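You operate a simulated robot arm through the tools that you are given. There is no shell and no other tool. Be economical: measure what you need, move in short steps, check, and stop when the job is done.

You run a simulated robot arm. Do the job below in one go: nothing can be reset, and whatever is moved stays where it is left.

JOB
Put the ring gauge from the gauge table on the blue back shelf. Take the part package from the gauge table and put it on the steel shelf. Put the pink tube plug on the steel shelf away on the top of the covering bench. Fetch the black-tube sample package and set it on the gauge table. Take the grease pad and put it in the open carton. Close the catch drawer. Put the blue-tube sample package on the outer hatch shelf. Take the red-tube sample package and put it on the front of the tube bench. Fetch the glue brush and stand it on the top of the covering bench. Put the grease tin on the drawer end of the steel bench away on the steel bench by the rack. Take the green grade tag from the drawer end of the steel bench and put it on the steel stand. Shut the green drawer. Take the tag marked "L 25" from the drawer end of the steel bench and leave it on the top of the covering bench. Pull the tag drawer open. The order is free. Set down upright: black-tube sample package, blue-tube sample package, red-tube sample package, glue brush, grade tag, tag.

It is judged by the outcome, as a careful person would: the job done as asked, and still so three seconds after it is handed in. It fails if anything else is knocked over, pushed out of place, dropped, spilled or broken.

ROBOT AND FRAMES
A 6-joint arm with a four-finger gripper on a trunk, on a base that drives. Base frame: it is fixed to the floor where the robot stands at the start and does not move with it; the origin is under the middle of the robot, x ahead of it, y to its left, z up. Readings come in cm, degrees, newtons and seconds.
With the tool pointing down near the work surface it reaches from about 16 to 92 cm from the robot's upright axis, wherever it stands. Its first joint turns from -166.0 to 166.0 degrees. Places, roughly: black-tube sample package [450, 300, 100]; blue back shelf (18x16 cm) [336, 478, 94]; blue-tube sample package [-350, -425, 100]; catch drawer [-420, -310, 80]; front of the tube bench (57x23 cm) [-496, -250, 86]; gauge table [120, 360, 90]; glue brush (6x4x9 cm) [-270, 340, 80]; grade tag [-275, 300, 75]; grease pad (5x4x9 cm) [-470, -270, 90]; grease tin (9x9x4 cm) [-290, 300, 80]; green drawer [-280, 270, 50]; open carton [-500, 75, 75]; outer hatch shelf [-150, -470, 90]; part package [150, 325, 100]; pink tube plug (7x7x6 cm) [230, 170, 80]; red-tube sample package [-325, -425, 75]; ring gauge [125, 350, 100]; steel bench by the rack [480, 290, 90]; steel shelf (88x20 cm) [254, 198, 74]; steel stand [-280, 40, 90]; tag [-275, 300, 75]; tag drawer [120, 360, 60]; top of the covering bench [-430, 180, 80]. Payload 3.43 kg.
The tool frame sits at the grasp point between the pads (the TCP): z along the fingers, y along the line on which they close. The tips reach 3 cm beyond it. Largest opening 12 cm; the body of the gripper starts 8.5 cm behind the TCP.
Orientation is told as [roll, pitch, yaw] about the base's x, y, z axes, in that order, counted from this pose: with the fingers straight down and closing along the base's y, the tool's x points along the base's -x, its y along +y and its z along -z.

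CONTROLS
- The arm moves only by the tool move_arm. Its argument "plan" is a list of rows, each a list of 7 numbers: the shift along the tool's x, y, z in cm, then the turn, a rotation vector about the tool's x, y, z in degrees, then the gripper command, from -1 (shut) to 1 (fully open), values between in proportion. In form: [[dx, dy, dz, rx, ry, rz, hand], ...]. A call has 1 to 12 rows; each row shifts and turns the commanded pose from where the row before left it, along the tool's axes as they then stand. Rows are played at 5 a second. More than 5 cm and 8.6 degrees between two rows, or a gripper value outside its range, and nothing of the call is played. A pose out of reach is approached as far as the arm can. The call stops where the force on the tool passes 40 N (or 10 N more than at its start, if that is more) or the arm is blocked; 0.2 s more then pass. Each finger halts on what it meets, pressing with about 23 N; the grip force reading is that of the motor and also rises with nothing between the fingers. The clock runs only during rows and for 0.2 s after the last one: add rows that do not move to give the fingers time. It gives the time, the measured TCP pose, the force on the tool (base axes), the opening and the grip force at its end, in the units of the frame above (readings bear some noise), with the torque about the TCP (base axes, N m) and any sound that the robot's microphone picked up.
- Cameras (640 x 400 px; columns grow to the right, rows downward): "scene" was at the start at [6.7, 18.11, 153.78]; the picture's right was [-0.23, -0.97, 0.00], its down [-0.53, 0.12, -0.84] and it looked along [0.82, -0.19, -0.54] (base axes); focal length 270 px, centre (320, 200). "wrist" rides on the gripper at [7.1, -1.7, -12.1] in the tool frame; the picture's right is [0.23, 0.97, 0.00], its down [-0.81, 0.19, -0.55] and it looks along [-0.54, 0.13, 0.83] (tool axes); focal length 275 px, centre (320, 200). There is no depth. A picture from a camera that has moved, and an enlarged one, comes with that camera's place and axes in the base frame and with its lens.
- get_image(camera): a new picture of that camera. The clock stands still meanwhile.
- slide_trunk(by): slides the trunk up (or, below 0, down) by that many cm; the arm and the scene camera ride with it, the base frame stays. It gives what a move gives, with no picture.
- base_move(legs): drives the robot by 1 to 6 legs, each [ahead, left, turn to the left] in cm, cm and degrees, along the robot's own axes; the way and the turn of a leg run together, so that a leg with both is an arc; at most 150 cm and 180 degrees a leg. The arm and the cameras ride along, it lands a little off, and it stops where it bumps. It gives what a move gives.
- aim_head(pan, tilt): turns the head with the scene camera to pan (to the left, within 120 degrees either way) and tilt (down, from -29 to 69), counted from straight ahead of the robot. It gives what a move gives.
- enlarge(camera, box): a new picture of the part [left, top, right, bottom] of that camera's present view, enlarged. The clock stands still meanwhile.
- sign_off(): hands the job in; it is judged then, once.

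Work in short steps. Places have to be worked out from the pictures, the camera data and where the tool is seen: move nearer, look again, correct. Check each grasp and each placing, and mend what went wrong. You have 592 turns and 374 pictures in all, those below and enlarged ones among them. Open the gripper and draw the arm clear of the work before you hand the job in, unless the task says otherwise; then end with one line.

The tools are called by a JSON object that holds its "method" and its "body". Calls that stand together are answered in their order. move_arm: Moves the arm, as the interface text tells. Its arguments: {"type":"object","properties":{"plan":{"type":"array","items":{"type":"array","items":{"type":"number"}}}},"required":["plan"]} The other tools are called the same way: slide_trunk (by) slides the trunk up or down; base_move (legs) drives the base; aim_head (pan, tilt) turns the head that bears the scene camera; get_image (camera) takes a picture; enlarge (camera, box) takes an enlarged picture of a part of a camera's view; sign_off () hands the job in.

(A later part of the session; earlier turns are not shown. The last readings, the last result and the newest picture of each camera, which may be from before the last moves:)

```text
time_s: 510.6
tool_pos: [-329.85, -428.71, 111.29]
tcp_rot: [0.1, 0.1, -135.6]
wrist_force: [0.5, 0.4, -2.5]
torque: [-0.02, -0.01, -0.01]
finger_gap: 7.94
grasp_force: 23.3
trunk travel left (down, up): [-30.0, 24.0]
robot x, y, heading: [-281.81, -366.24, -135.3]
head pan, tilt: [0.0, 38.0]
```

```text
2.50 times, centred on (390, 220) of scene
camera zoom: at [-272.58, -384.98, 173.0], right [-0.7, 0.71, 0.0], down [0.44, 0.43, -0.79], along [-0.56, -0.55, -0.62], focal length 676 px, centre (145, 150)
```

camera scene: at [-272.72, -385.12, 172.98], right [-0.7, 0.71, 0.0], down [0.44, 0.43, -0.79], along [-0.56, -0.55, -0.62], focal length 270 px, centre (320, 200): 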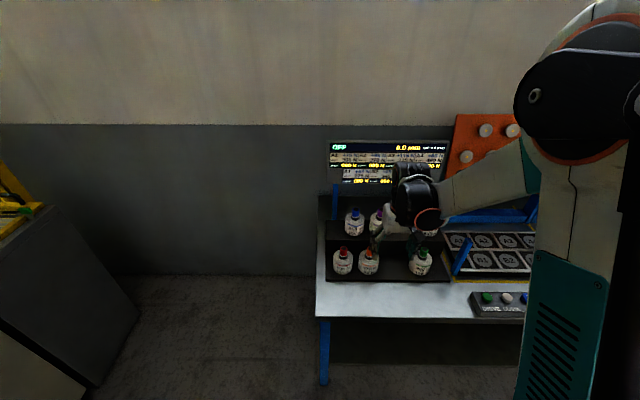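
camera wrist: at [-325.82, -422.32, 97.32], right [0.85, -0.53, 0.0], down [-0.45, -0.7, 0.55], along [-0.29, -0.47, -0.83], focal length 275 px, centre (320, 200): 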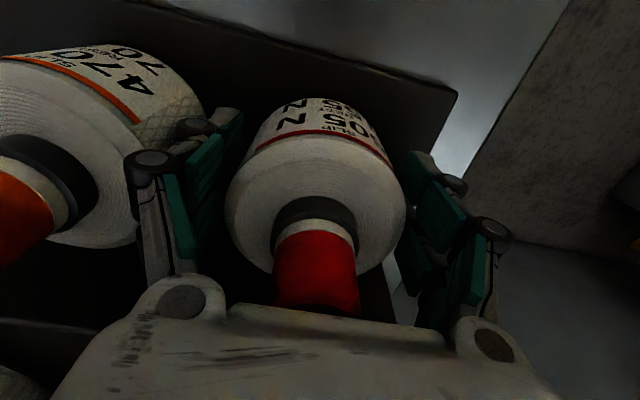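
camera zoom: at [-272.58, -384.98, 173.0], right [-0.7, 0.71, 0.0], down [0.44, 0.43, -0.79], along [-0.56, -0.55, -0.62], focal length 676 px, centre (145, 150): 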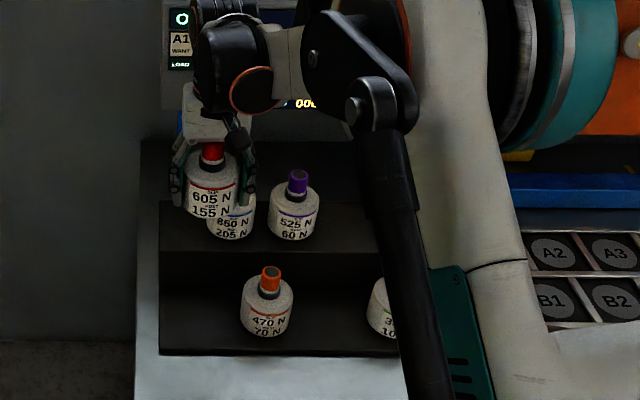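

Red-tube package held. Retract and drive right along the benches to the front of the tube bench.

{"method": "move_arm", "body": {"plan": [[4.8, -1, 0, 0, 0, 0, -1], [4.8, -1, 0, 0, 0, 0, -1], [4.8, -1, 0, 0, 0, 0, -1], [4.8, -1, 0, 0, 0, 0, -1], [4.8, -1, 0, 0, 0, 0, -1]]}}

{"method": "base_move", "body": {"legs": [[-8, 0, 0], [0, -120, 0], [5, -122, 0]]}}

{"method": "get_image", "body": {"camera": "scene"}}

{"method": "get_image", "body": {"camera": "wrist"}}

```text
time_s: 511.8
tool_pos: [-316.3, -408.21, 111.48]
tcp_rot: [0.1, 0.0, -135.6]
wrist_force: [0.7, 0.0, -1.7]
torque: [0.03, 0.0, 0.01]
finger_gap: 7.94
grasp_force: 22.8
trunk travel left (down, up): [-30.0, 24.0]
robot x, y, heading: [-282.03, -366.23, -135.3]
head pan, tilt: [0.0, 38.0]
```

```text
time_s: 524.3
tool_pos: [-483.34, -231.99, 111.52]
tcp_rot: [0.1, 0.1, -135.5]
wrist_force: [-0.4, 0.5, -2.5]
torque: [0.0, -0.07, -0.01]
finger_gap: 7.92
grasp_force: 23.1
trunk travel left (down, up): [-30.0, 24.0]
robot x, y, heading: [-449.25, -189.86, -135.5]
head pan, tilt: [0.0, 38.0]
```

```text
180 pictures are left
camera scene: at [-439.7, -208.6, 172.99], right [-0.7, 0.71, 0.0], down [0.44, 0.43, -0.79], along [-0.56, -0.55, -0.62], focal length 270 px, centre (320, 200)
```

scene: 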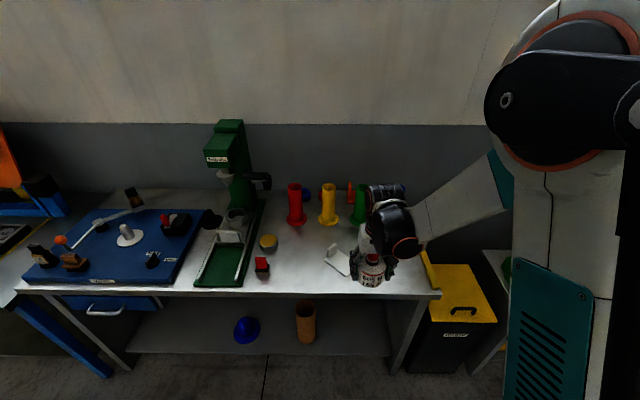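

```text
179 pictures are left
camera wrist: at [-479.42, -225.78, 123.48], right [0.85, -0.53, 0.0], down [-0.44, -0.71, 0.55], along [-0.29, -0.47, -0.83], focal length 275 px, centre (320, 200)
```

wrist: 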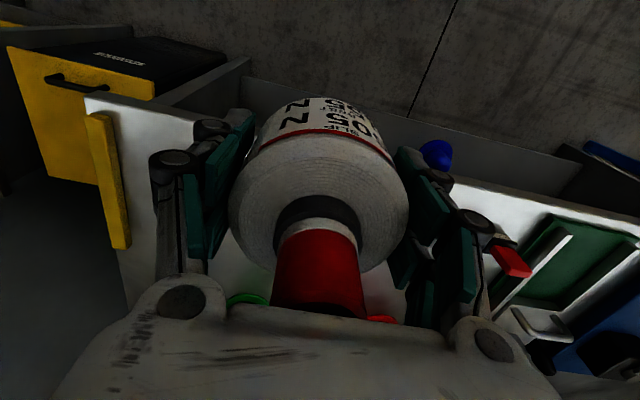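

Free area between the white sheet and the yellow strip; target (-505, -238.6). Move over and lower.

{"method": "move_arm", "body": {"plan": [[-4, -2.1, 0, 0, 0, 0, -1], [-4, -2.1, 0, 0, 0, 0, -1], [-4, -2.1, 0, 0, 0, 0, -1], [-4, -2.1, 0, 0, 0, 0, -1], [-4.2, -2.2, 0, 0, 0, 0, -1], [0, 0, 5, 0, 0, 0, -1], [0, 0, 5, 0, 0, 0, -1], [0, 0, 5, 0, 0, 0, -1], [0, 0, 2.5, 0, 0, 0, -1]]}}

{"method": "get_image", "body": {"camera": "wrist"}}

{"method": "get_image", "body": {"camera": "scene"}}

```text
time_s: 526.3
tool_pos: [-505.17, -238.77, 93.75]
tcp_rot: [0.1, 0.1, -135.3]
wrist_force: [-0.6, -0.1, -3.2]
torque: [0.02, -0.02, 0.02]
finger_gap: 7.91
grasp_force: 23.2
trunk travel left (down, up): [-30.0, 24.0]
robot x, y, heading: [-449.17, -189.75, -135.0]
head pan, tilt: [0.0, 38.0]
```

```text
178 pictures are left
camera wrist: at [-501.23, -232.53, 105.8], right [0.85, -0.53, 0.0], down [-0.44, -0.71, 0.55], along [-0.29, -0.47, -0.83], focal length 275 px, centre (320, 200)
```

wrist: 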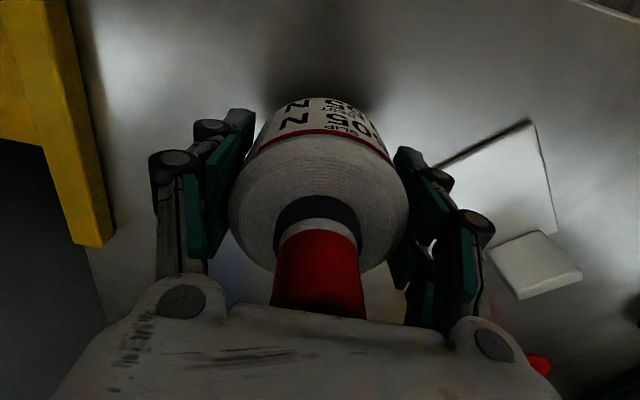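

```text
177 pictures are left
camera scene: at [-439.72, -208.66, 172.99], right [-0.7, 0.71, 0.0], down [0.44, 0.43, -0.79], along [-0.56, -0.55, -0.62], focal length 270 px, centre (320, 200)
```

scene: 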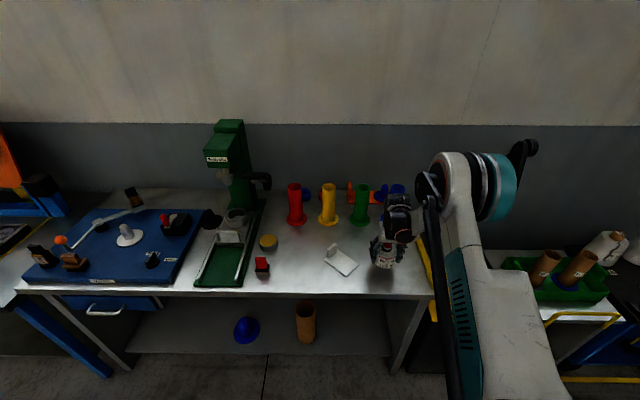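

Good spot. Lower gently.

{"method": "move_arm", "body": {"plan": [[0, 0, 1, 0, 0, 0, -1], [0, 0, 0.6, 0, 0, 0, -1], [0, 0, 0.4, 0, 0, 0, -1], [0, 0, 0.3, 0, 0, 0, -1]]}}

{"method": "move_arm", "body": {"plan": [[0, 0, 0.2, 0, 0, 0, -1], [0, 0, 0.2, 0, 0, 0, -1], [0, 0, 0.2, 0, 0, 0, -1]]}}

```text
time_s: 527.3
tool_pos: [-505.1, -238.66, 91.62]
tcp_rot: [0.1, 0.0, -135.4]
wrist_force: [-0.1, -0.3, -2.1]
torque: [0.01, -0.02, -0.02]
finger_gap: 7.89
grasp_force: 23.2
trunk travel left (down, up): [-30.0, 24.0]
robot x, y, heading: [-449.0, -189.79, -135.4]
head pan, tilt: [0.0, 38.0]
```

```text
time_s: 528.1
tool_pos: [-505.24, -238.67, 91.08]
tcp_rot: [0.2, 0.0, -135.3]
wrist_force: [0.8, -0.5, -2.4]
torque: [0.02, -0.07, 0.02]
finger_gap: 7.91
grasp_force: 22.8
trunk travel left (down, up): [-30.0, 24.0]
robot x, y, heading: [-449.17, -189.94, -135.3]
head pan, tilt: [0.0, 38.0]
```

{"method": "move_arm", "body": {"plan": [[0, 0, 0.2, 0, 0, 0, -1], [0, 0, 0.2, 0, 0, 0, -1], [0, 0, 0.2, 0, 0, 0, -1]]}}

{"method": "move_arm", "body": {"plan": [[0, 0, 0.2, 0, 0, 0, -1], [0, 0, 0.2, 0, 0, 0, -1], [0, 0, 0.2, 0, 0, 0, -1]]}}

```text
time_s: 528.9
tool_pos: [-505.24, -238.57, 90.57]
tcp_rot: [0.1, 0.2, -135.4]
wrist_force: [-0.3, 0.3, -2.1]
torque: [0.02, -0.01, 0.01]
finger_gap: 7.9
grasp_force: 22.6
trunk travel left (down, up): [-30.0, 24.0]
robot x, y, heading: [-449.21, -189.86, -135.6]
head pan, tilt: [0.0, 38.0]
```

```text
time_s: 529.7
tool_pos: [-505.12, -238.55, 90.2]
tcp_rot: [0.1, 0.0, -135.4]
wrist_force: [-5.8, -6.2, 19.1]
torque: [-0.26, 0.16, 0.02]
finger_gap: 7.96
grasp_force: 22.9
trunk travel left (down, up): [-30.0, 24.0]
robot x, y, heading: [-448.87, -189.94, -135.3]
head pan, tilt: [0.0, 38.0]
```

Contact. Release and rise.

{"method": "move_arm", "body": {"plan": [[0, 0, -0.15, 0, 0, 0, -1], [0, 0, 0, 0, 0, 0, 0.5], [0, 0, 0, 0, 0, 0, 0.7], [0, 0, 0, 0, 0, 0, 0.7], [0, 0, -3, 0, 0, 0, 0.7], [0, 0, -4, 0, 0, 0, 0.7], [0, 0, -5, 0, 0, 0, 0.7], [0, 0, -5, 0, 0, 0, 0.7], [0, 0, -5, 0, 0, 0, 0.7], [4, 2, 0, 0, 0, 0, 0.7]]}}

{"method": "enlarge", "body": {"camera": "scene", "box": [230, 170, 450, 310]}}

```text
time_s: 531.9
tool_pos: [-500.79, -237.07, 112.06]
tcp_rot: [0.1, 0.0, -135.4]
wrist_force: [0.7, -0.4, 0.2]
torque: [0.01, 0.07, 0.0]
finger_gap: 10.23
grasp_force: 0.1
trunk travel left (down, up): [-30.0, 24.0]
robot x, y, heading: [-448.77, -189.43, -135.4]
head pan, tilt: [0.0, 38.0]
```

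```text
2.86 times, centred on (340, 240) of scene
camera zoom: at [-439.53, -208.57, 172.99], right [-0.7, 0.71, 0.0], down [0.44, 0.43, -0.79], along [-0.56, -0.55, -0.61], focal length 772 px, centre (263, 86)
```

zoom: 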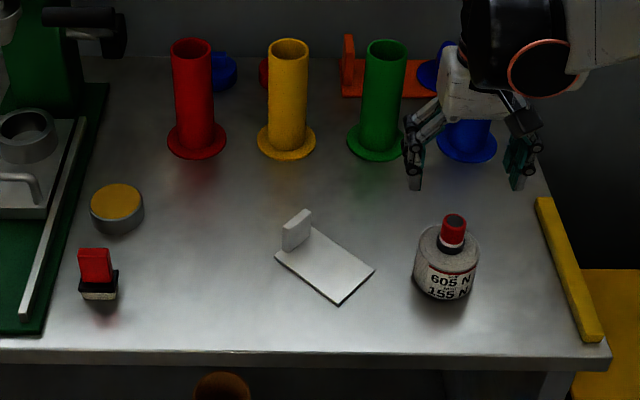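

Red-tube package stands well. Now the grease pad at (-470.8, -270.4): shift the base 36 cm left.

{"method": "base_move", "body": {"legs": [[0, 36, 0]]}}

{"method": "get_image", "body": {"camera": "wrist"}}

{"method": "enlarge", "body": {"camera": "scene", "box": [300, 190, 440, 300]}}

```text
time_s: 534.3
tool_pos: [-475.34, -262.81, 111.86]
tcp_rot: [0.0, 0.0, -135.5]
wrist_force: [-0.1, -0.4, -0.4]
torque: [0.01, 0.02, -0.03]
finger_gap: 10.19
grasp_force: 0.1
trunk travel left (down, up): [-30.0, 24.0]
robot x, y, heading: [-423.54, -215.76, -135.2]
head pan, tilt: [0.0, 38.0]
```

```text
175 pictures are left
camera wrist: at [-471.39, -256.54, 123.86], right [0.85, -0.53, 0.0], down [-0.44, -0.71, 0.55], along [-0.29, -0.47, -0.83], focal length 275 px, centre (320, 200)
```

wrist: 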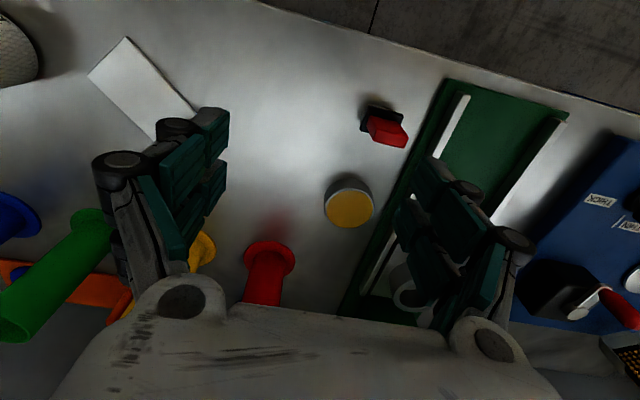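

```text
3.64 times, centred on (370, 245) of scene
camera zoom: at [-414.22, -234.4, 172.98], right [-0.7, 0.71, 0.0], down [0.44, 0.43, -0.79], along [-0.56, -0.55, -0.62], focal length 983 px, centre (138, 36)
```

zoom: 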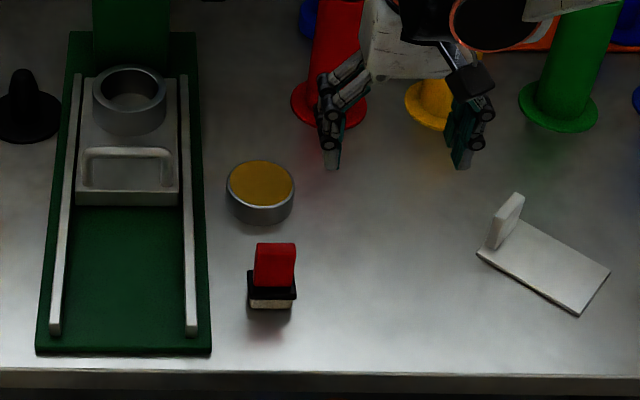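

Pad's red handle ≈4.2 cm wide at (-470.6, -270.2). Move above and descend part-way.

{"method": "move_arm", "body": {"plan": [[-0.9, 4.3, 0, 0, 0, 0, 0.2], [-0.9, 4.3, 0, 0, 0, 0, 0.2], [0, 0, 5, 0, 0, 0, 0.2], [0, 0, 5, 0, 0, 0, 0.2]]}}

{"method": "get_image", "body": {"camera": "wrist"}}

```text
time_s: 535.3
tool_pos: [-470.84, -270.26, 101.76]
tcp_rot: [0.0, 0.1, -135.5]
wrist_force: [-1.4, 0.0, -0.5]
torque: [0.01, -0.01, -0.02]
finger_gap: 7.19
grasp_force: 0.2
trunk travel left (down, up): [-30.0, 24.0]
robot x, y, heading: [-423.79, -215.36, -135.3]
head pan, tilt: [0.0, 38.0]
```

```text
173 pictures are left
camera wrist: at [-466.89, -263.99, 113.82], right [0.85, -0.53, 0.0], down [-0.44, -0.71, 0.55], along [-0.29, -0.47, -0.83], focal length 275 px, centre (320, 200)
```

wrist: 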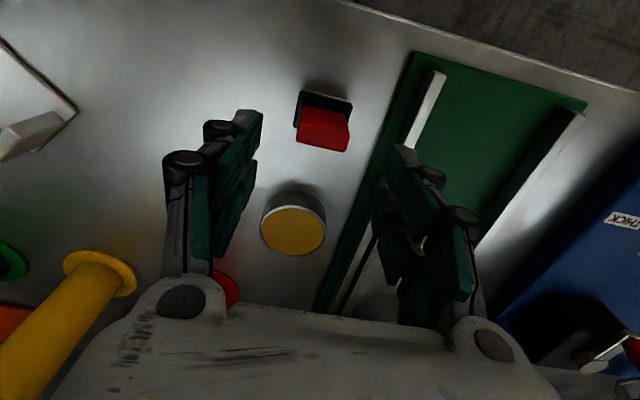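

Centred. Descend to 91.5, close, lift.

{"method": "move_arm", "body": {"plan": [[-0.2, 0, 4, 0, 0, 0, 0.2], [0, 0, 4, 0, 0, 0, 0.2], [0, 0, 2.2, 0, 0, 0, 0.2], [0, 0, 0, 0, 0, 0, -0.3], [0, 0, 0, 0, 0, 0, -1], [0, 0, 0, 0, 0, 0, -1], [0, 0, 0, 0, 0, 0, -1], [0, 0, -2, 0, 0, 0, -1], [0, 0, -4, 0, 0, 0, -1], [0, 0, -5, 0, 0, 0, -1], [0, 0, -5, 0, 0, 0, -1], [0, 0, -5, 0, 0, 0, -1]]}}

{"method": "get_image", "body": {"camera": "wrist"}}

```text
time_s: 537.9
tool_pos: [-470.54, -270.25, 112.88]
tcp_rot: [0.0, 0.2, -135.5]
wrist_force: [0.9, 1.3, 0.4]
torque: [-0.03, -0.01, -0.01]
finger_gap: 3.93
grasp_force: 22.8
trunk travel left (down, up): [-30.0, 24.0]
robot x, y, heading: [-423.55, -215.55, -135.4]
head pan, tilt: [0.0, 38.0]
```

```text
172 pictures are left
camera wrist: at [-466.59, -263.92, 124.89], right [0.85, -0.53, 0.0], down [-0.44, -0.71, 0.55], along [-0.29, -0.47, -0.83], focal length 275 px, centre (320, 200)
```

wrist: 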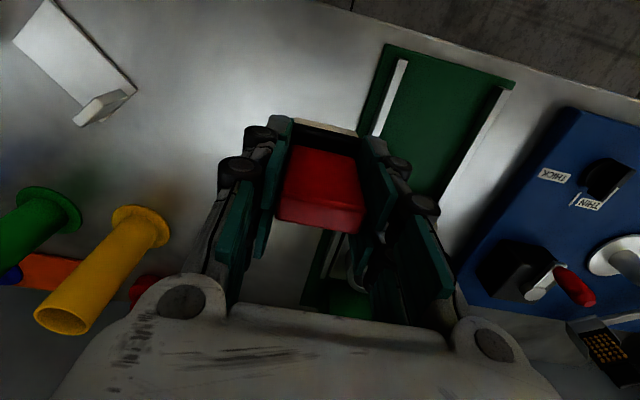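

Grease pad held. Retract, turn and drive to the carton bench.

{"method": "move_arm", "body": {"plan": [[4.8, 0, 0, 0, 0, 0, -1], [4.8, 0, 0, 0, 0, 0, -1], [4.8, 0, 0, 0, 0, 0, -1]]}}

{"method": "base_move", "body": {"legs": [[-30, 0, 0], [0, 0, -89], [89, -59, 0], [85, -57, 0]]}}

{"method": "aim_head", "body": {"pan": 5, "tilt": 38}}

{"method": "get_image", "body": {"camera": "scene"}}

```text
time_s: 538.7
tool_pos: [-460.41, -260.33, 112.66]
tcp_rot: [0.1, 0.0, -135.5]
wrist_force: [1.2, 0.8, -0.9]
torque: [0.0, 0.04, 0.02]
finger_gap: 3.94
grasp_force: 22.9
trunk travel left (down, up): [-30.0, 24.0]
robot x, y, heading: [-423.51, -215.55, -135.4]
head pan, tilt: [0.0, 38.0]
```

```text
time_s: 554.4
tool_pos: [-495.64, 41.7, 112.76]
tcp_rot: [0.1, 0.1, 138.1]
wrist_force: [-0.1, 0.1, -0.1]
torque: [-0.01, 0.02, -0.01]
finger_gap: 3.94
grasp_force: 22.7
trunk travel left (down, up): [-30.0, 24.0]
robot x, y, heading: [-448.85, 7.62, 138.0]
head pan, tilt: [0.0, 38.0]
```

```text
time_s: 555.0
tool_pos: [-495.61, 41.72, 112.58]
tcp_rot: [0.1, 0.1, 138.2]
wrist_force: [0.6, -0.3, 0.1]
torque: [0.02, 0.0, -0.01]
finger_gap: 3.94
grasp_force: 23.2
trunk travel left (down, up): [-30.0, 24.0]
robot x, y, heading: [-448.43, 7.76, 138.0]
head pan, tilt: [5.0, 38.0]
```

```text
171 pictures are left
camera scene: at [-467.25, -3.35, 172.99], right [0.6, 0.8, 0.0], down [0.49, -0.37, -0.79], along [-0.63, 0.47, -0.62], focal length 270 px, centre (320, 200)
```

scene: 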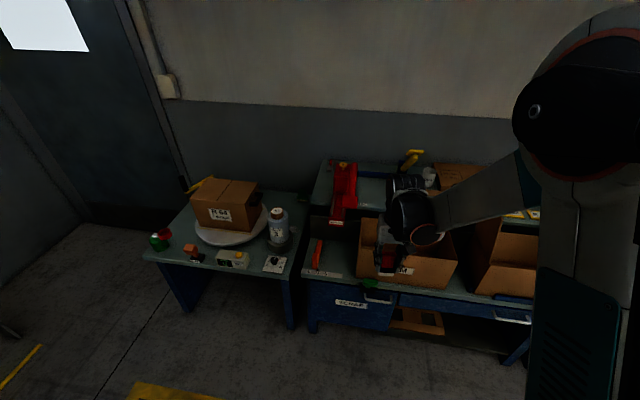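

The "M" carton near (-504.5, 72) matches the listed open carton. I move nearer and look inside with the wrist camera.

{"method": "base_move", "body": {"legs": [[10, 0, 0]]}}

{"method": "move_arm", "body": {"plan": [[-2, -2.6, -3, 0, 0, 0, -1], [-2, -2.6, -3, 0, 0, 0, -1], [-2, -2.6, 0, 0, 0, 0, -1], [-2, -2.6, 0, 0, 0, 0, -1]]}}

{"method": "get_image", "body": {"camera": "wrist"}}

{"method": "get_image", "body": {"camera": "scene"}}

```text
time_s: 556.2
tool_pos: [-503.12, 48.58, 112.49]
tcp_rot: [0.0, 0.3, 138.0]
wrist_force: [-0.4, 0.3, -1.0]
torque: [-0.08, -0.05, 0.0]
finger_gap: 3.93
grasp_force: 23.2
trunk travel left (down, up): [-30.0, 24.0]
robot x, y, heading: [-456.19, 14.42, 138.1]
head pan, tilt: [5.0, 38.0]
```

```text
time_s: 557.2
tool_pos: [-501.66, 61.7, 118.56]
tcp_rot: [0.1, 0.1, 137.9]
wrist_force: [-0.7, 1.1, -1.2]
torque: [-0.04, -0.01, -0.02]
finger_gap: 3.94
grasp_force: 23.5
trunk travel left (down, up): [-30.0, 24.0]
robot x, y, heading: [-455.64, 14.13, 138.1]
head pan, tilt: [5.0, 38.0]
```

```text
170 pictures are left
camera wrist: at [-495.12, 58.26, 130.46], right [-0.48, -0.88, 0.0], down [-0.73, 0.4, 0.55], along [-0.48, 0.26, -0.83], focal length 275 px, centre (320, 200)
```

wrist: 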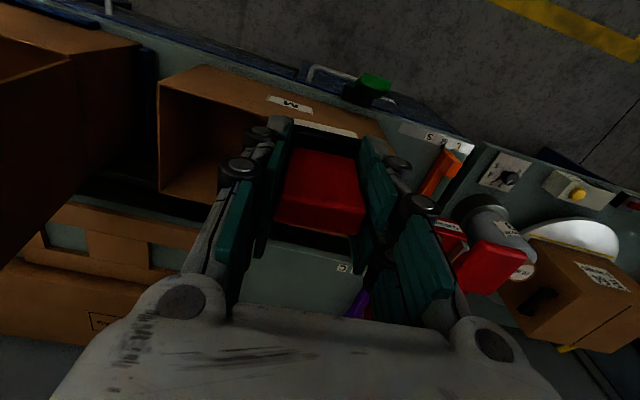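

```text
169 pictures are left
camera scene: at [-474.78, 3.51, 172.99], right [0.6, 0.8, 0.0], down [0.49, -0.37, -0.79], along [-0.63, 0.47, -0.62], focal length 270 px, centre (320, 200)
```

scene: 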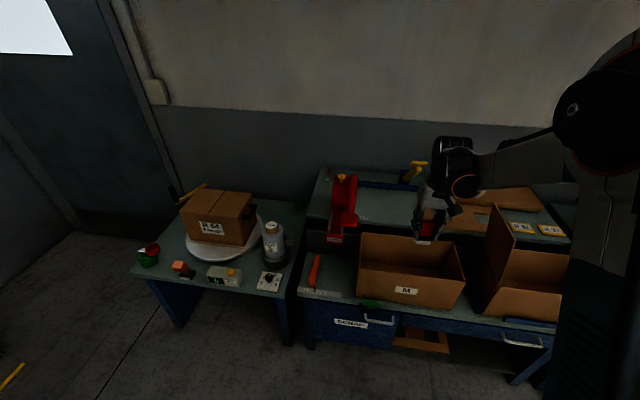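

Carton interior centre ≈(-508.5, 74). Move above it.

{"method": "move_arm", "body": {"plan": [[-3.4, -1.1, 0, 0, 0, 0, -1], [-3.4, -1.1, 0, 0, 0, 0, -1], [-3.4, -1.2, 0, 0, 0, 0, -1], [-3.4, -1.2, 0, 0, 0, 0, -1]]}}

{"method": "get_image", "body": {"camera": "wrist"}}

{"method": "enlarge", "body": {"camera": "scene", "box": [320, 120, 560, 340]}}

```text
time_s: 558.2
tool_pos: [-509.15, 74.19, 118.47]
tcp_rot: [0.0, 0.2, 138.0]
wrist_force: [-1.3, -0.1, -0.4]
torque: [0.01, 0.02, -0.02]
finger_gap: 3.93
grasp_force: 23.3
trunk travel left (down, up): [-30.0, 24.0]
robot x, y, heading: [-455.88, 14.19, 138.1]
head pan, tilt: [5.0, 38.0]
```

```text
168 pictures are left
camera wrist: at [-502.75, 70.73, 130.37], right [-0.48, -0.88, 0.0], down [-0.73, 0.4, 0.55], along [-0.48, 0.26, -0.83], focal length 275 px, centre (320, 200)
```

wrist: 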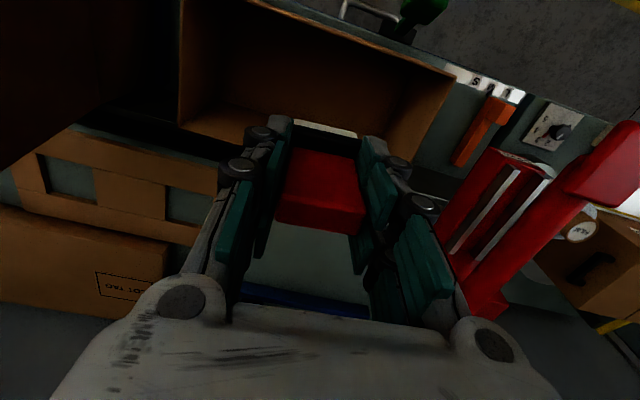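

```text
1.82 times, centred on (440, 230) of scene
camera zoom: at [-474.85, 3.54, 172.98], right [0.6, 0.8, 0.0], down [0.49, -0.37, -0.79], along [-0.63, 0.47, -0.62], focal length 492 px, centre (102, 146)
```

zoom: 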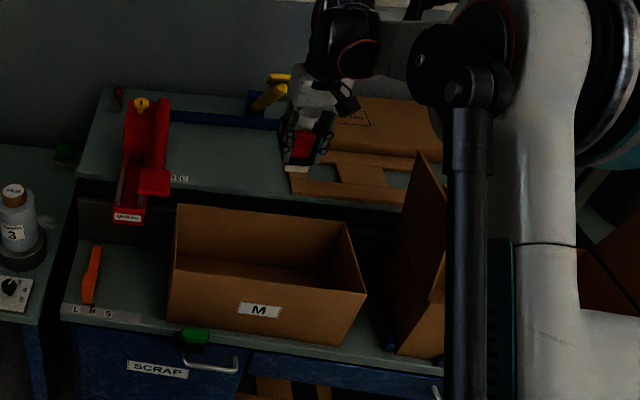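

Positioned over the carton interior. Descend in stages.

{"method": "move_arm", "body": {"plan": [[0, 0, 5, 0, 0, 0, -1], [0, 0, 5, 0, 0, 0, -1], [0, 0, 5, 0, 0, 0, -1], [0, 0, 5, 0, 0, 0, -1], [0, 0, 4, 0, 0, 0, -1]]}}

{"method": "get_image", "body": {"camera": "wrist"}}

{"method": "enlarge", "body": {"camera": "scene", "box": [320, 120, 560, 340]}}

```text
time_s: 559.4
tool_pos: [-508.85, 73.99, 94.53]
tcp_rot: [0.0, 0.1, 137.9]
wrist_force: [0.6, 0.0, -0.5]
torque: [0.01, 0.06, 0.03]
finger_gap: 3.95
grasp_force: 23.4
trunk travel left (down, up): [-30.0, 24.0]
robot x, y, heading: [-455.64, 14.22, 138.5]
head pan, tilt: [5.0, 38.0]
```

```text
166 pictures are left
camera wrist: at [-502.37, 70.48, 106.48], right [-0.48, -0.88, 0.0], down [-0.73, 0.4, 0.55], along [-0.48, 0.26, -0.83], focal length 275 px, centre (320, 200)
```

wrist: 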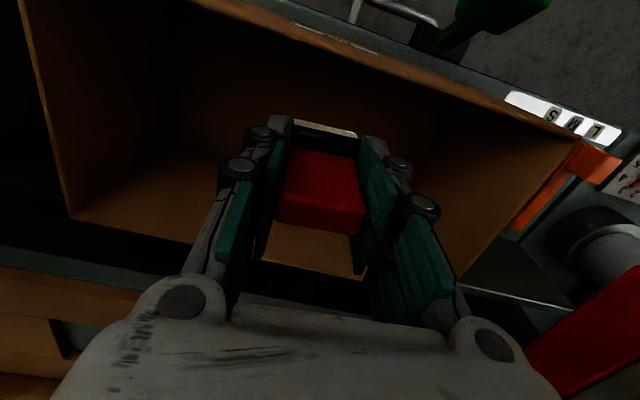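

```text
1.82 times, centred on (440, 230) of scene
camera zoom: at [-474.83, 3.46, 172.98], right [0.6, 0.8, 0.0], down [0.49, -0.37, -0.79], along [-0.63, 0.47, -0.62], focal length 492 px, centre (102, 146)
```

zoom: 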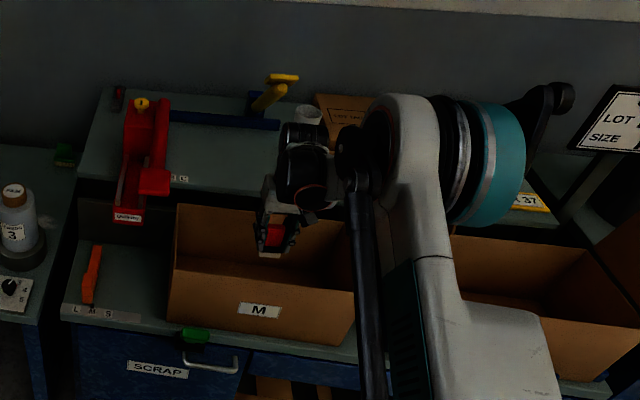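

Pad is inside the rim. I shift 1 cm deeper (camera vs. front rim) and continue down carefully.

{"method": "move_arm", "body": {"plan": [[-1, 0, 2, 0, 0, 0, -1], [0, 0, 2, 0, 0, 0, -1], [0, 0, 2, 0, 0, 0, -1], [0, 0, 1, 0, 0, 0, -1], [0, 0, 0.7, 0, 0, 0, -1]]}}

{"method": "get_image", "body": {"camera": "wrist"}}

```text
time_s: 560.6
tool_pos: [-509.9, 74.74, 86.88]
tcp_rot: [0.0, 0.2, 138.0]
wrist_force: [0.2, 0.0, 0.2]
torque: [0.0, -0.03, -0.04]
finger_gap: 3.97
grasp_force: 22.8
trunk travel left (down, up): [-30.0, 24.0]
robot x, y, heading: [-456.11, 14.42, 138.0]
head pan, tilt: [5.0, 38.0]
```

```text
164 pictures are left
camera wrist: at [-503.4, 71.18, 98.89], right [-0.48, -0.88, 0.0], down [-0.73, 0.4, 0.55], along [-0.48, 0.26, -0.83], focal length 275 px, centre (320, 200)
```

wrist: 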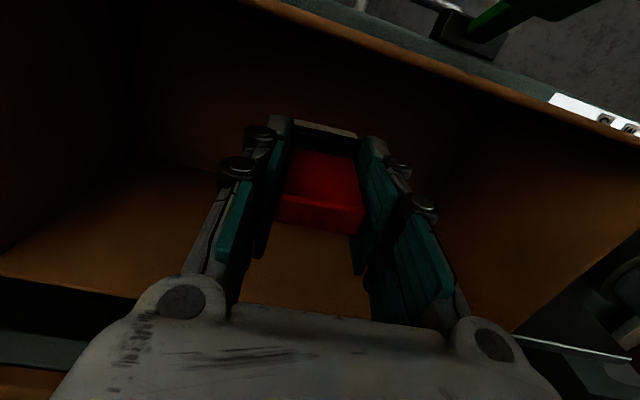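

Plenty of room; rim is lower than thought. Continue down to contact.

{"method": "move_arm", "body": {"plan": [[0, 0, 0.6, 0, 0, 0, -1], [0, 0, 0.5, 0, 0, 0, -1], [0, 0, 0.5, 0, 0, 0, -1], [0, 0, 0.4, 0, 0, 0, -1]]}}

{"method": "move_arm", "body": {"plan": [[0, 0, 0.4, 0, 0, 0, -1], [0, 0, 0.4, 0, 0, 0, -1], [0, 0, 0.4, 0, 0, 0, -1]]}}

```text
time_s: 561.6
tool_pos: [-509.87, 74.78, 84.91]
tcp_rot: [0.0, 0.2, 138.0]
wrist_force: [0.0, 0.5, -1.0]
torque: [0.0, -0.01, -0.01]
finger_gap: 3.96
grasp_force: 22.6
trunk travel left (down, up): [-30.0, 24.0]
robot x, y, heading: [-455.85, 14.3, 138.0]
head pan, tilt: [5.0, 38.0]
```

```text
time_s: 562.4
tool_pos: [-509.75, 74.74, 83.81]
tcp_rot: [0.0, 0.0, 137.9]
wrist_force: [0.1, -0.4, -0.5]
torque: [0.02, 0.0, 0.0]
finger_gap: 3.95
grasp_force: 22.7
trunk travel left (down, up): [-30.0, 24.0]
robot x, y, heading: [-456.0, 14.43, 138.0]
head pan, tilt: [5.0, 38.0]
```

{"method": "move_arm", "body": {"plan": [[0, 0, 0.4, 0, 0, 0, -1], [0, 0, 0.4, 0, 0, 0, -1], [0, 0, 0.4, 0, 0, 0, -1]]}}

{"method": "get_image", "body": {"camera": "wrist"}}

```text
time_s: 563.2
tool_pos: [-509.31, 74.27, 83.15]
tcp_rot: [-0.1, 0.0, 138.0]
wrist_force: [-0.8, -0.3, -1.5]
torque: [0.0, -0.01, 0.0]
finger_gap: 3.92
grasp_force: 23.5
out of reach, approached as far as the arm can: row 1, 2, 3
trunk travel left (down, up): [-30.0, 24.0]
robot x, y, heading: [-455.88, 13.71, 138.2]
head pan, tilt: [5.0, 38.0]
```

```text
163 pictures are left
camera wrist: at [-502.8, 70.68, 95.15], right [-0.48, -0.88, 0.0], down [-0.73, 0.4, 0.55], along [-0.48, 0.27, -0.83], focal length 275 px, centre (320, 200)
```

wrist: 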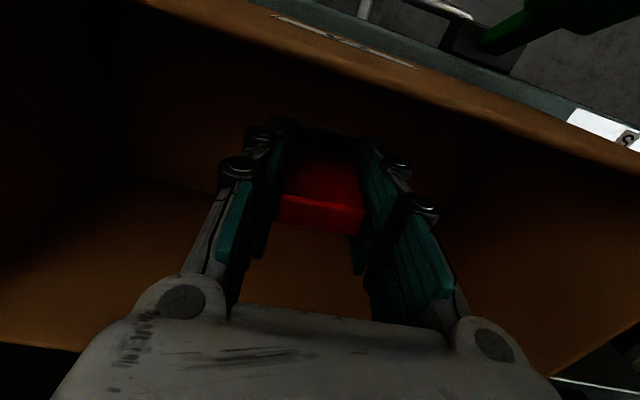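

Arm is at its reach limit; lower with the trunk instead in small amounts.

{"method": "slide_trunk", "body": {"by": -1.5}}

{"method": "slide_trunk", "body": {"by": -1}}

```text
time_s: 563.8
tool_pos: [-509.21, 74.3, 81.8]
tcp_rot: [0.0, 0.1, 138.0]
wrist_force: [-0.1, -0.5, -0.1]
torque: [0.0, -0.01, 0.02]
finger_gap: 3.93
grasp_force: 23.5
trunk travel left (down, up): [-28.5, 25.5]
robot x, y, heading: [-456.1, 14.06, 138.1]
head pan, tilt: [5.0, 38.0]
```

```text
time_s: 564.4
tool_pos: [-509.19, 74.21, 80.68]
tcp_rot: [0.0, 0.0, 138.0]
wrist_force: [0.1, -0.6, -0.9]
torque: [0.04, -0.02, -0.03]
finger_gap: 3.93
grasp_force: 23.1
trunk travel left (down, up): [-27.5, 26.5]
robot x, y, heading: [-455.89, 14.4, 137.9]
head pan, tilt: [5.0, 38.0]
```

{"method": "slide_trunk", "body": {"by": -1}}

{"method": "slide_trunk", "body": {"by": -1}}

{"method": "get_image", "body": {"camera": "wrist"}}

{"method": "get_image", "body": {"camera": "scene"}}

```text
time_s: 565.0
tool_pos: [-509.19, 74.22, 79.83]
tcp_rot: [0.1, -0.1, 138.0]
wrist_force: [-0.2, 0.8, -0.1]
torque: [0.01, 0.02, -0.03]
finger_gap: 3.96
grasp_force: 22.8
trunk travel left (down, up): [-26.5, 27.5]
robot x, y, heading: [-455.99, 14.48, 138.1]
head pan, tilt: [5.0, 38.0]
```

```text
time_s: 565.6
tool_pos: [-509.27, 74.27, 78.73]
tcp_rot: [0.0, 0.0, 138.0]
wrist_force: [0.0, -0.2, -0.8]
torque: [0.02, -0.01, 0.03]
finger_gap: 3.94
grasp_force: 22.9
trunk travel left (down, up): [-25.5, 28.5]
robot x, y, heading: [-455.96, 14.45, 138.2]
head pan, tilt: [5.0, 38.0]
```

```text
162 pictures are left
camera wrist: at [-502.79, 70.68, 90.67], right [-0.48, -0.88, 0.0], down [-0.73, 0.4, 0.55], along [-0.49, 0.27, -0.83], focal length 275 px, centre (320, 200)
```

wrist: 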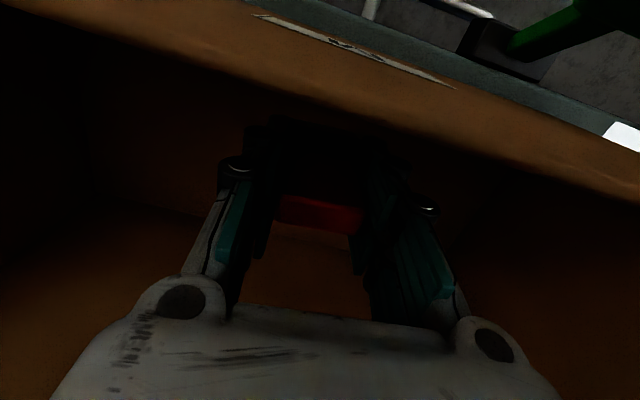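

```text
161 pictures are left
camera scene: at [-474.77, 3.41, 168.49], right [0.6, 0.8, 0.0], down [0.49, -0.37, -0.79], along [-0.63, 0.47, -0.62], focal length 270 px, centre (320, 200)
```

scene: 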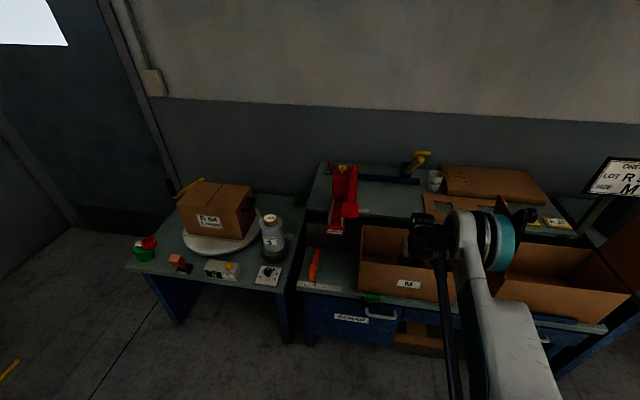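

The carton floor is lower than expected (rim ≈85, floor ≈65), and its centre lies ~5 cm deeper. I drive 5 cm ahead so the camera clears the rim, then keep lowering.

{"method": "base_move", "body": {"legs": [[5, 0, 0]]}}

{"method": "slide_trunk", "body": {"by": -3}}

{"method": "get_image", "body": {"camera": "wrist"}}

{"method": "enlarge", "body": {"camera": "scene", "box": [320, 150, 520, 340]}}

```text
time_s: 566.5
tool_pos: [-512.94, 77.76, 78.56]
tcp_rot: [0.0, 0.0, 137.9]
wrist_force: [-0.2, -0.4, -0.7]
torque: [-0.03, -0.03, -0.01]
finger_gap: 3.93
grasp_force: 23.3
trunk travel left (down, up): [-25.5, 28.5]
robot x, y, heading: [-459.77, 18.11, 138.1]
head pan, tilt: [5.0, 38.0]
```

```text
time_s: 567.2
tool_pos: [-512.9, 77.51, 75.7]
tcp_rot: [0.0, -0.1, 137.9]
wrist_force: [-0.6, 0.5, -1.2]
torque: [-0.01, 0.03, 0.03]
finger_gap: 3.97
grasp_force: 23.4
trunk travel left (down, up): [-22.5, 31.5]
robot x, y, heading: [-459.61, 17.49, 137.9]
head pan, tilt: [5.0, 38.0]
```

```text
160 pictures are left
camera wrist: at [-506.44, 74.07, 87.68], right [-0.48, -0.88, 0.0], down [-0.73, 0.4, 0.55], along [-0.48, 0.27, -0.83], focal length 275 px, centre (320, 200)
```

wrist: 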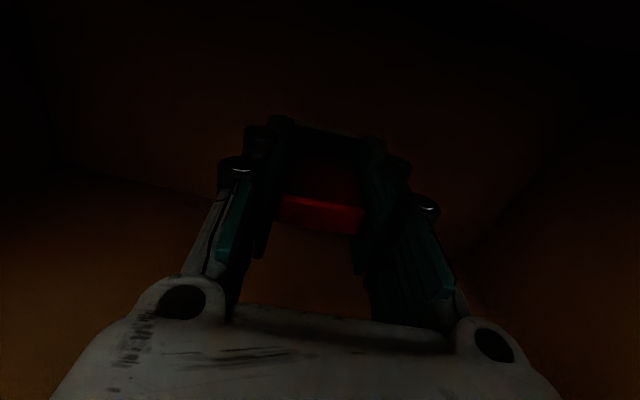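

```text
2.11 times, centred on (420, 245) of scene
camera zoom: at [-478.49, 6.76, 165.49], right [0.6, 0.8, 0.0], down [0.49, -0.37, -0.79], along [-0.63, 0.47, -0.62], focal length 569 px, centre (110, 105)
```

zoom: 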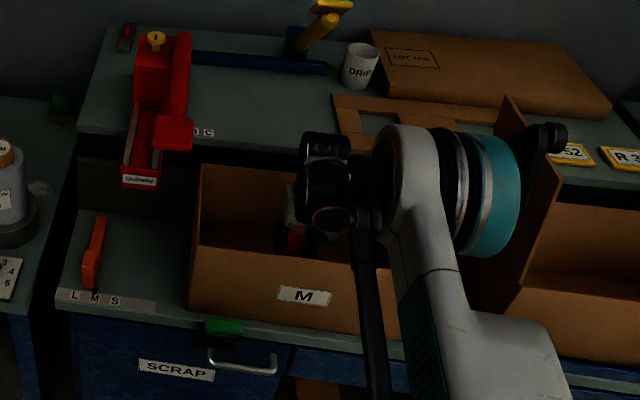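

{"method": "slide_trunk", "body": {"by": -2}}

{"method": "slide_trunk", "body": {"by": -1}}

{"method": "slide_trunk", "body": {"by": -1}}

```text
time_s: 567.9
tool_pos: [-512.95, 77.51, 73.69]
tcp_rot: [-0.1, 0.1, 137.8]
wrist_force: [1.0, 0.2, -0.5]
torque: [-0.02, -0.01, 0.0]
finger_gap: 3.95
grasp_force: 22.7
trunk travel left (down, up): [-20.5, 33.5]
robot x, y, heading: [-459.39, 17.54, 138.3]
head pan, tilt: [5.0, 38.0]
```

```text
time_s: 568.5
tool_pos: [-512.8, 77.55, 72.72]
tcp_rot: [0.0, 0.0, 137.9]
wrist_force: [0.4, -0.2, -0.3]
torque: [0.0, -0.04, -0.01]
finger_gap: 3.95
grasp_force: 23.2
trunk travel left (down, up): [-19.5, 34.5]
robot x, y, heading: [-459.28, 17.79, 138.1]
head pan, tilt: [5.0, 38.0]
```

```text
time_s: 569.0
tool_pos: [-512.96, 77.46, 72.41]
tcp_rot: [0.0, -0.2, 137.9]
wrist_force: [4.2, -5.8, 23.0]
torque: [-0.4, -0.35, 0.02]
finger_gap: 3.93
grasp_force: 23.3
trunk travel left (down, up): [-18.6, 35.4]
robot x, y, heading: [-459.54, 16.95, 138.1]
head pan, tilt: [5.0, 38.0]
stopped: the force on the tool passed its limit at 50 N (the readings are from after the stop); the commanded pose is now the measured one
```

Contact with the carton floor. Open and raise with the trunk.

{"method": "move_arm", "body": {"plan": [[0, 0, -0.2, 0, 0, 0, -1], [0, 0, 0, 0, 0, 0, 0], [0, 0, 0, 0, 0, 0, 0.2], [0, 0, 0, 0, 0, 0, 0.2]]}}

{"method": "slide_trunk", "body": {"by": 22}}

{"method": "move_arm", "body": {"plan": [[0, 0, -5, 0, 0, 0, 0.2], [0, 0, -5, 0, 0, 0, 0.2], [0, 0, -5, 0, 0, 0, 0.2], [5, 0, 0, 0, 0, 0, 0.2], [5, 0, 0, 0, 0, 0, 0.2]]}}

{"method": "get_image", "body": {"camera": "wrist"}}

{"method": "enlarge", "body": {"camera": "scene", "box": [320, 150, 520, 340]}}

```text
time_s: 570.0
tool_pos: [-512.91, 77.81, 72.13]
tcp_rot: [0.0, 0.0, 137.9]
wrist_force: [0.0, -0.6, -0.4]
torque: [0.0, -0.02, -0.01]
finger_gap: 7.21
grasp_force: 0.1
trunk travel left (down, up): [-18.6, 35.4]
robot x, y, heading: [-459.67, 17.76, 138.2]
head pan, tilt: [5.0, 38.0]
```

```text
time_s: 572.3
tool_pos: [-513.03, 77.94, 94.18]
tcp_rot: [0.0, -0.1, 137.9]
wrist_force: [0.2, 0.3, 0.0]
torque: [0.02, -0.01, 0.01]
finger_gap: 7.21
grasp_force: 0.1
trunk travel left (down, up): [-40.6, 13.4]
robot x, y, heading: [-459.55, 17.77, 138.1]
head pan, tilt: [5.0, 38.0]
```

```text
time_s: 573.5
tool_pos: [-505.0, 70.93, 109.41]
tcp_rot: [0.0, -0.2, 137.9]
wrist_force: [0.6, -1.2, -0.1]
torque: [0.0, 0.02, -0.02]
finger_gap: 7.2
grasp_force: 0.0
trunk travel left (down, up): [-40.6, 13.4]
robot x, y, heading: [-459.87, 17.91, 138.1]
head pan, tilt: [5.0, 38.0]
```

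```text
158 pictures are left
camera wrist: at [-498.52, 67.43, 121.36], right [-0.48, -0.88, 0.0], down [-0.73, 0.4, 0.56], along [-0.49, 0.27, -0.83], focal length 275 px, centre (320, 200)
```

wrist: 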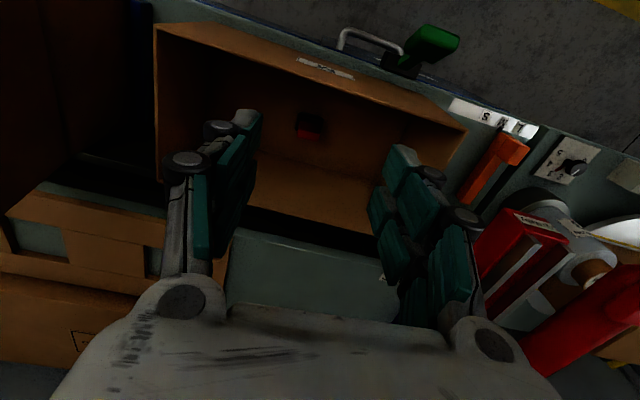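

```text
2.11 times, centred on (420, 245) of scene
camera zoom: at [-478.39, 6.68, 183.62], right [0.6, 0.8, 0.0], down [0.49, -0.37, -0.79], along [-0.63, 0.47, -0.61], focal length 569 px, centre (110, 105)
```

zoom: 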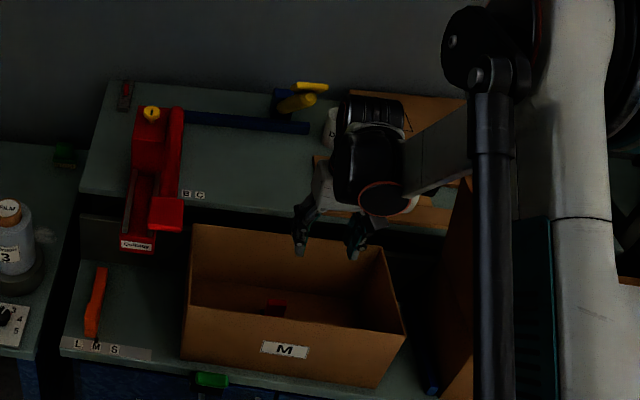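

Grease pad stands in the carton. Next the blue-tube package: retract, turn round and drive to the sample bench.

{"method": "move_arm", "body": {"plan": [[4.8, 0, 0, 0, 0, 0, 0.5], [4.8, 0, -1, 0, 0, 0, 0.5]]}}

{"method": "base_move", "body": {"legs": [[-35, 0, 0], [0, 0, 87], [40, 120, 0], [40, 122, 0], [50, 122, 0]]}}

{"method": "slide_trunk", "body": {"by": -4.6}}

{"method": "aim_head", "body": {"pan": 0, "tilt": 38}}

{"method": "get_image", "body": {"camera": "scene"}}

{"method": "get_image", "body": {"camera": "wrist"}}

```text
time_s: 574.1
tool_pos: [-497.9, 64.79, 110.31]
tcp_rot: [0.0, -0.3, 137.8]
wrist_force: [1.2, 0.3, 0.5]
torque: [0.03, 0.0, 0.03]
finger_gap: 9.02
grasp_force: 0.0
trunk travel left (down, up): [-40.6, 13.4]
robot x, y, heading: [-459.76, 17.85, 137.9]
head pan, tilt: [5.0, 38.0]
```

```text
time_s: 598.5
tool_pos: [-293.74, -385.72, 110.32]
tcp_rot: [0.1, -0.2, -131.3]
wrist_force: [0.6, 0.6, 0.2]
torque: [0.02, -0.02, 0.0]
finger_gap: 9.04
grasp_force: 0.0
trunk travel left (down, up): [-40.6, 13.4]
robot x, y, heading: [-246.53, -346.88, -131.4]
head pan, tilt: [5.0, 38.0]
```

```text
time_s: 599.3
tool_pos: [-293.62, -385.65, 105.65]
tcp_rot: [0.0, -0.1, -131.3]
wrist_force: [0.0, 0.1, 0.3]
torque: [-0.01, -0.02, 0.0]
finger_gap: 9.03
grasp_force: 0.0
trunk travel left (down, up): [-36.0, 18.0]
robot x, y, heading: [-246.72, -347.09, -131.1]
head pan, tilt: [5.0, 38.0]
```

```text
time_s: 600.0
tool_pos: [-293.78, -385.55, 105.58]
tcp_rot: [0.1, -0.2, -131.3]
wrist_force: [-0.3, 0.3, -0.5]
torque: [-0.01, 0.0, -0.04]
finger_gap: 9.01
grasp_force: 0.0
trunk travel left (down, up): [-36.0, 18.0]
robot x, y, heading: [-246.7, -346.69, -131.0]
head pan, tilt: [0.0, 38.0]
```

```text
156 pictures are left
camera scene: at [-236.34, -364.81, 179.01], right [-0.75, 0.66, 0.0], down [0.41, 0.46, -0.79], along [-0.52, -0.59, -0.62], focal length 270 px, centre (320, 200)
```

scene: 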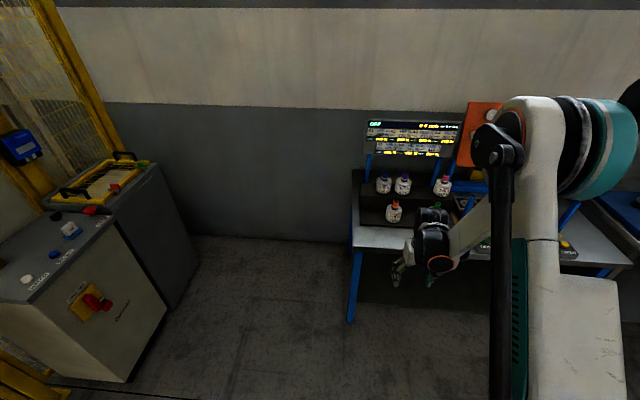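

```text
155 pictures are left
camera wrist: at [-290.18, -379.14, 117.6], right [0.88, -0.47, 0.0], down [-0.39, -0.73, 0.55], along [-0.26, -0.49, -0.83], focal length 275 px, centre (320, 200)
```

wrist: 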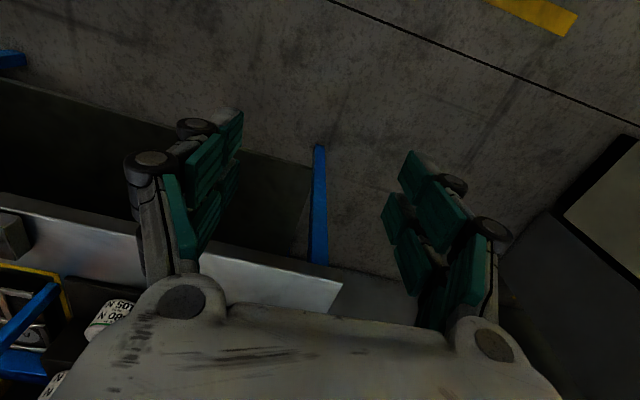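

Raise the tool, then drive closer (50 ahead, 15 right, −4°).

{"method": "move_arm", "body": {"plan": [[3, 0, -4, 0, 0, 0, 0.5], [3, 0, -4, 0, 0, 0, 0.5]]}}

{"method": "base_move", "body": {"legs": [[0, 0, -4.5], [46, -10, 0]]}}

{"method": "get_image", "body": {"camera": "scene"}}

{"method": "get_image", "body": {"camera": "wrist"}}

```text
time_s: 600.6
tool_pos: [-289.5, -381.04, 113.9]
tcp_rot: [0.0, -0.2, -131.3]
wrist_force: [0.5, 0.5, 0.8]
torque: [-0.04, 0.01, 0.0]
finger_gap: 8.98
grasp_force: 0.7
trunk travel left (down, up): [-36.0, 18.0]
robot x, y, heading: [-247.07, -346.56, -131.0]
head pan, tilt: [0.0, 38.0]
```

```text
time_s: 603.9
tool_pos: [-332.6, -402.71, 113.78]
tcp_rot: [0.0, -0.1, -136.1]
wrist_force: [-0.4, -0.5, -0.3]
torque: [0.0, -0.03, -0.05]
finger_gap: 8.98
grasp_force: 0.0
trunk travel left (down, up): [-36.0, 18.0]
robot x, y, heading: [-287.22, -372.06, -136.0]
head pan, tilt: [0.0, 38.0]
```

```text
154 pictures are left
camera scene: at [-278.11, -390.89, 179.01], right [-0.69, 0.72, 0.0], down [0.44, 0.43, -0.79], along [-0.57, -0.55, -0.62], focal length 270 px, centre (320, 200)
```

scene: 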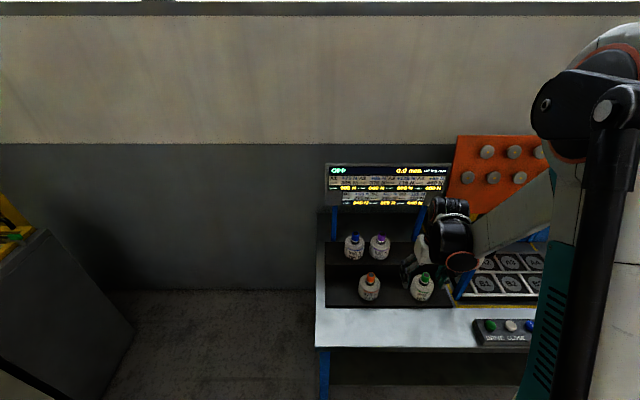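

```text
153 pictures are left
camera wrist: at [-328.53, -396.49, 125.7], right [0.84, -0.54, 0.0], down [-0.45, -0.7, 0.55], along [-0.3, -0.47, -0.83], focal length 275 px, centre (320, 200)
```

wrist: 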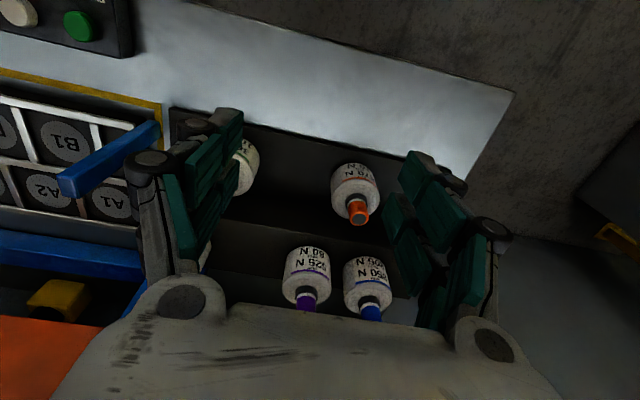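

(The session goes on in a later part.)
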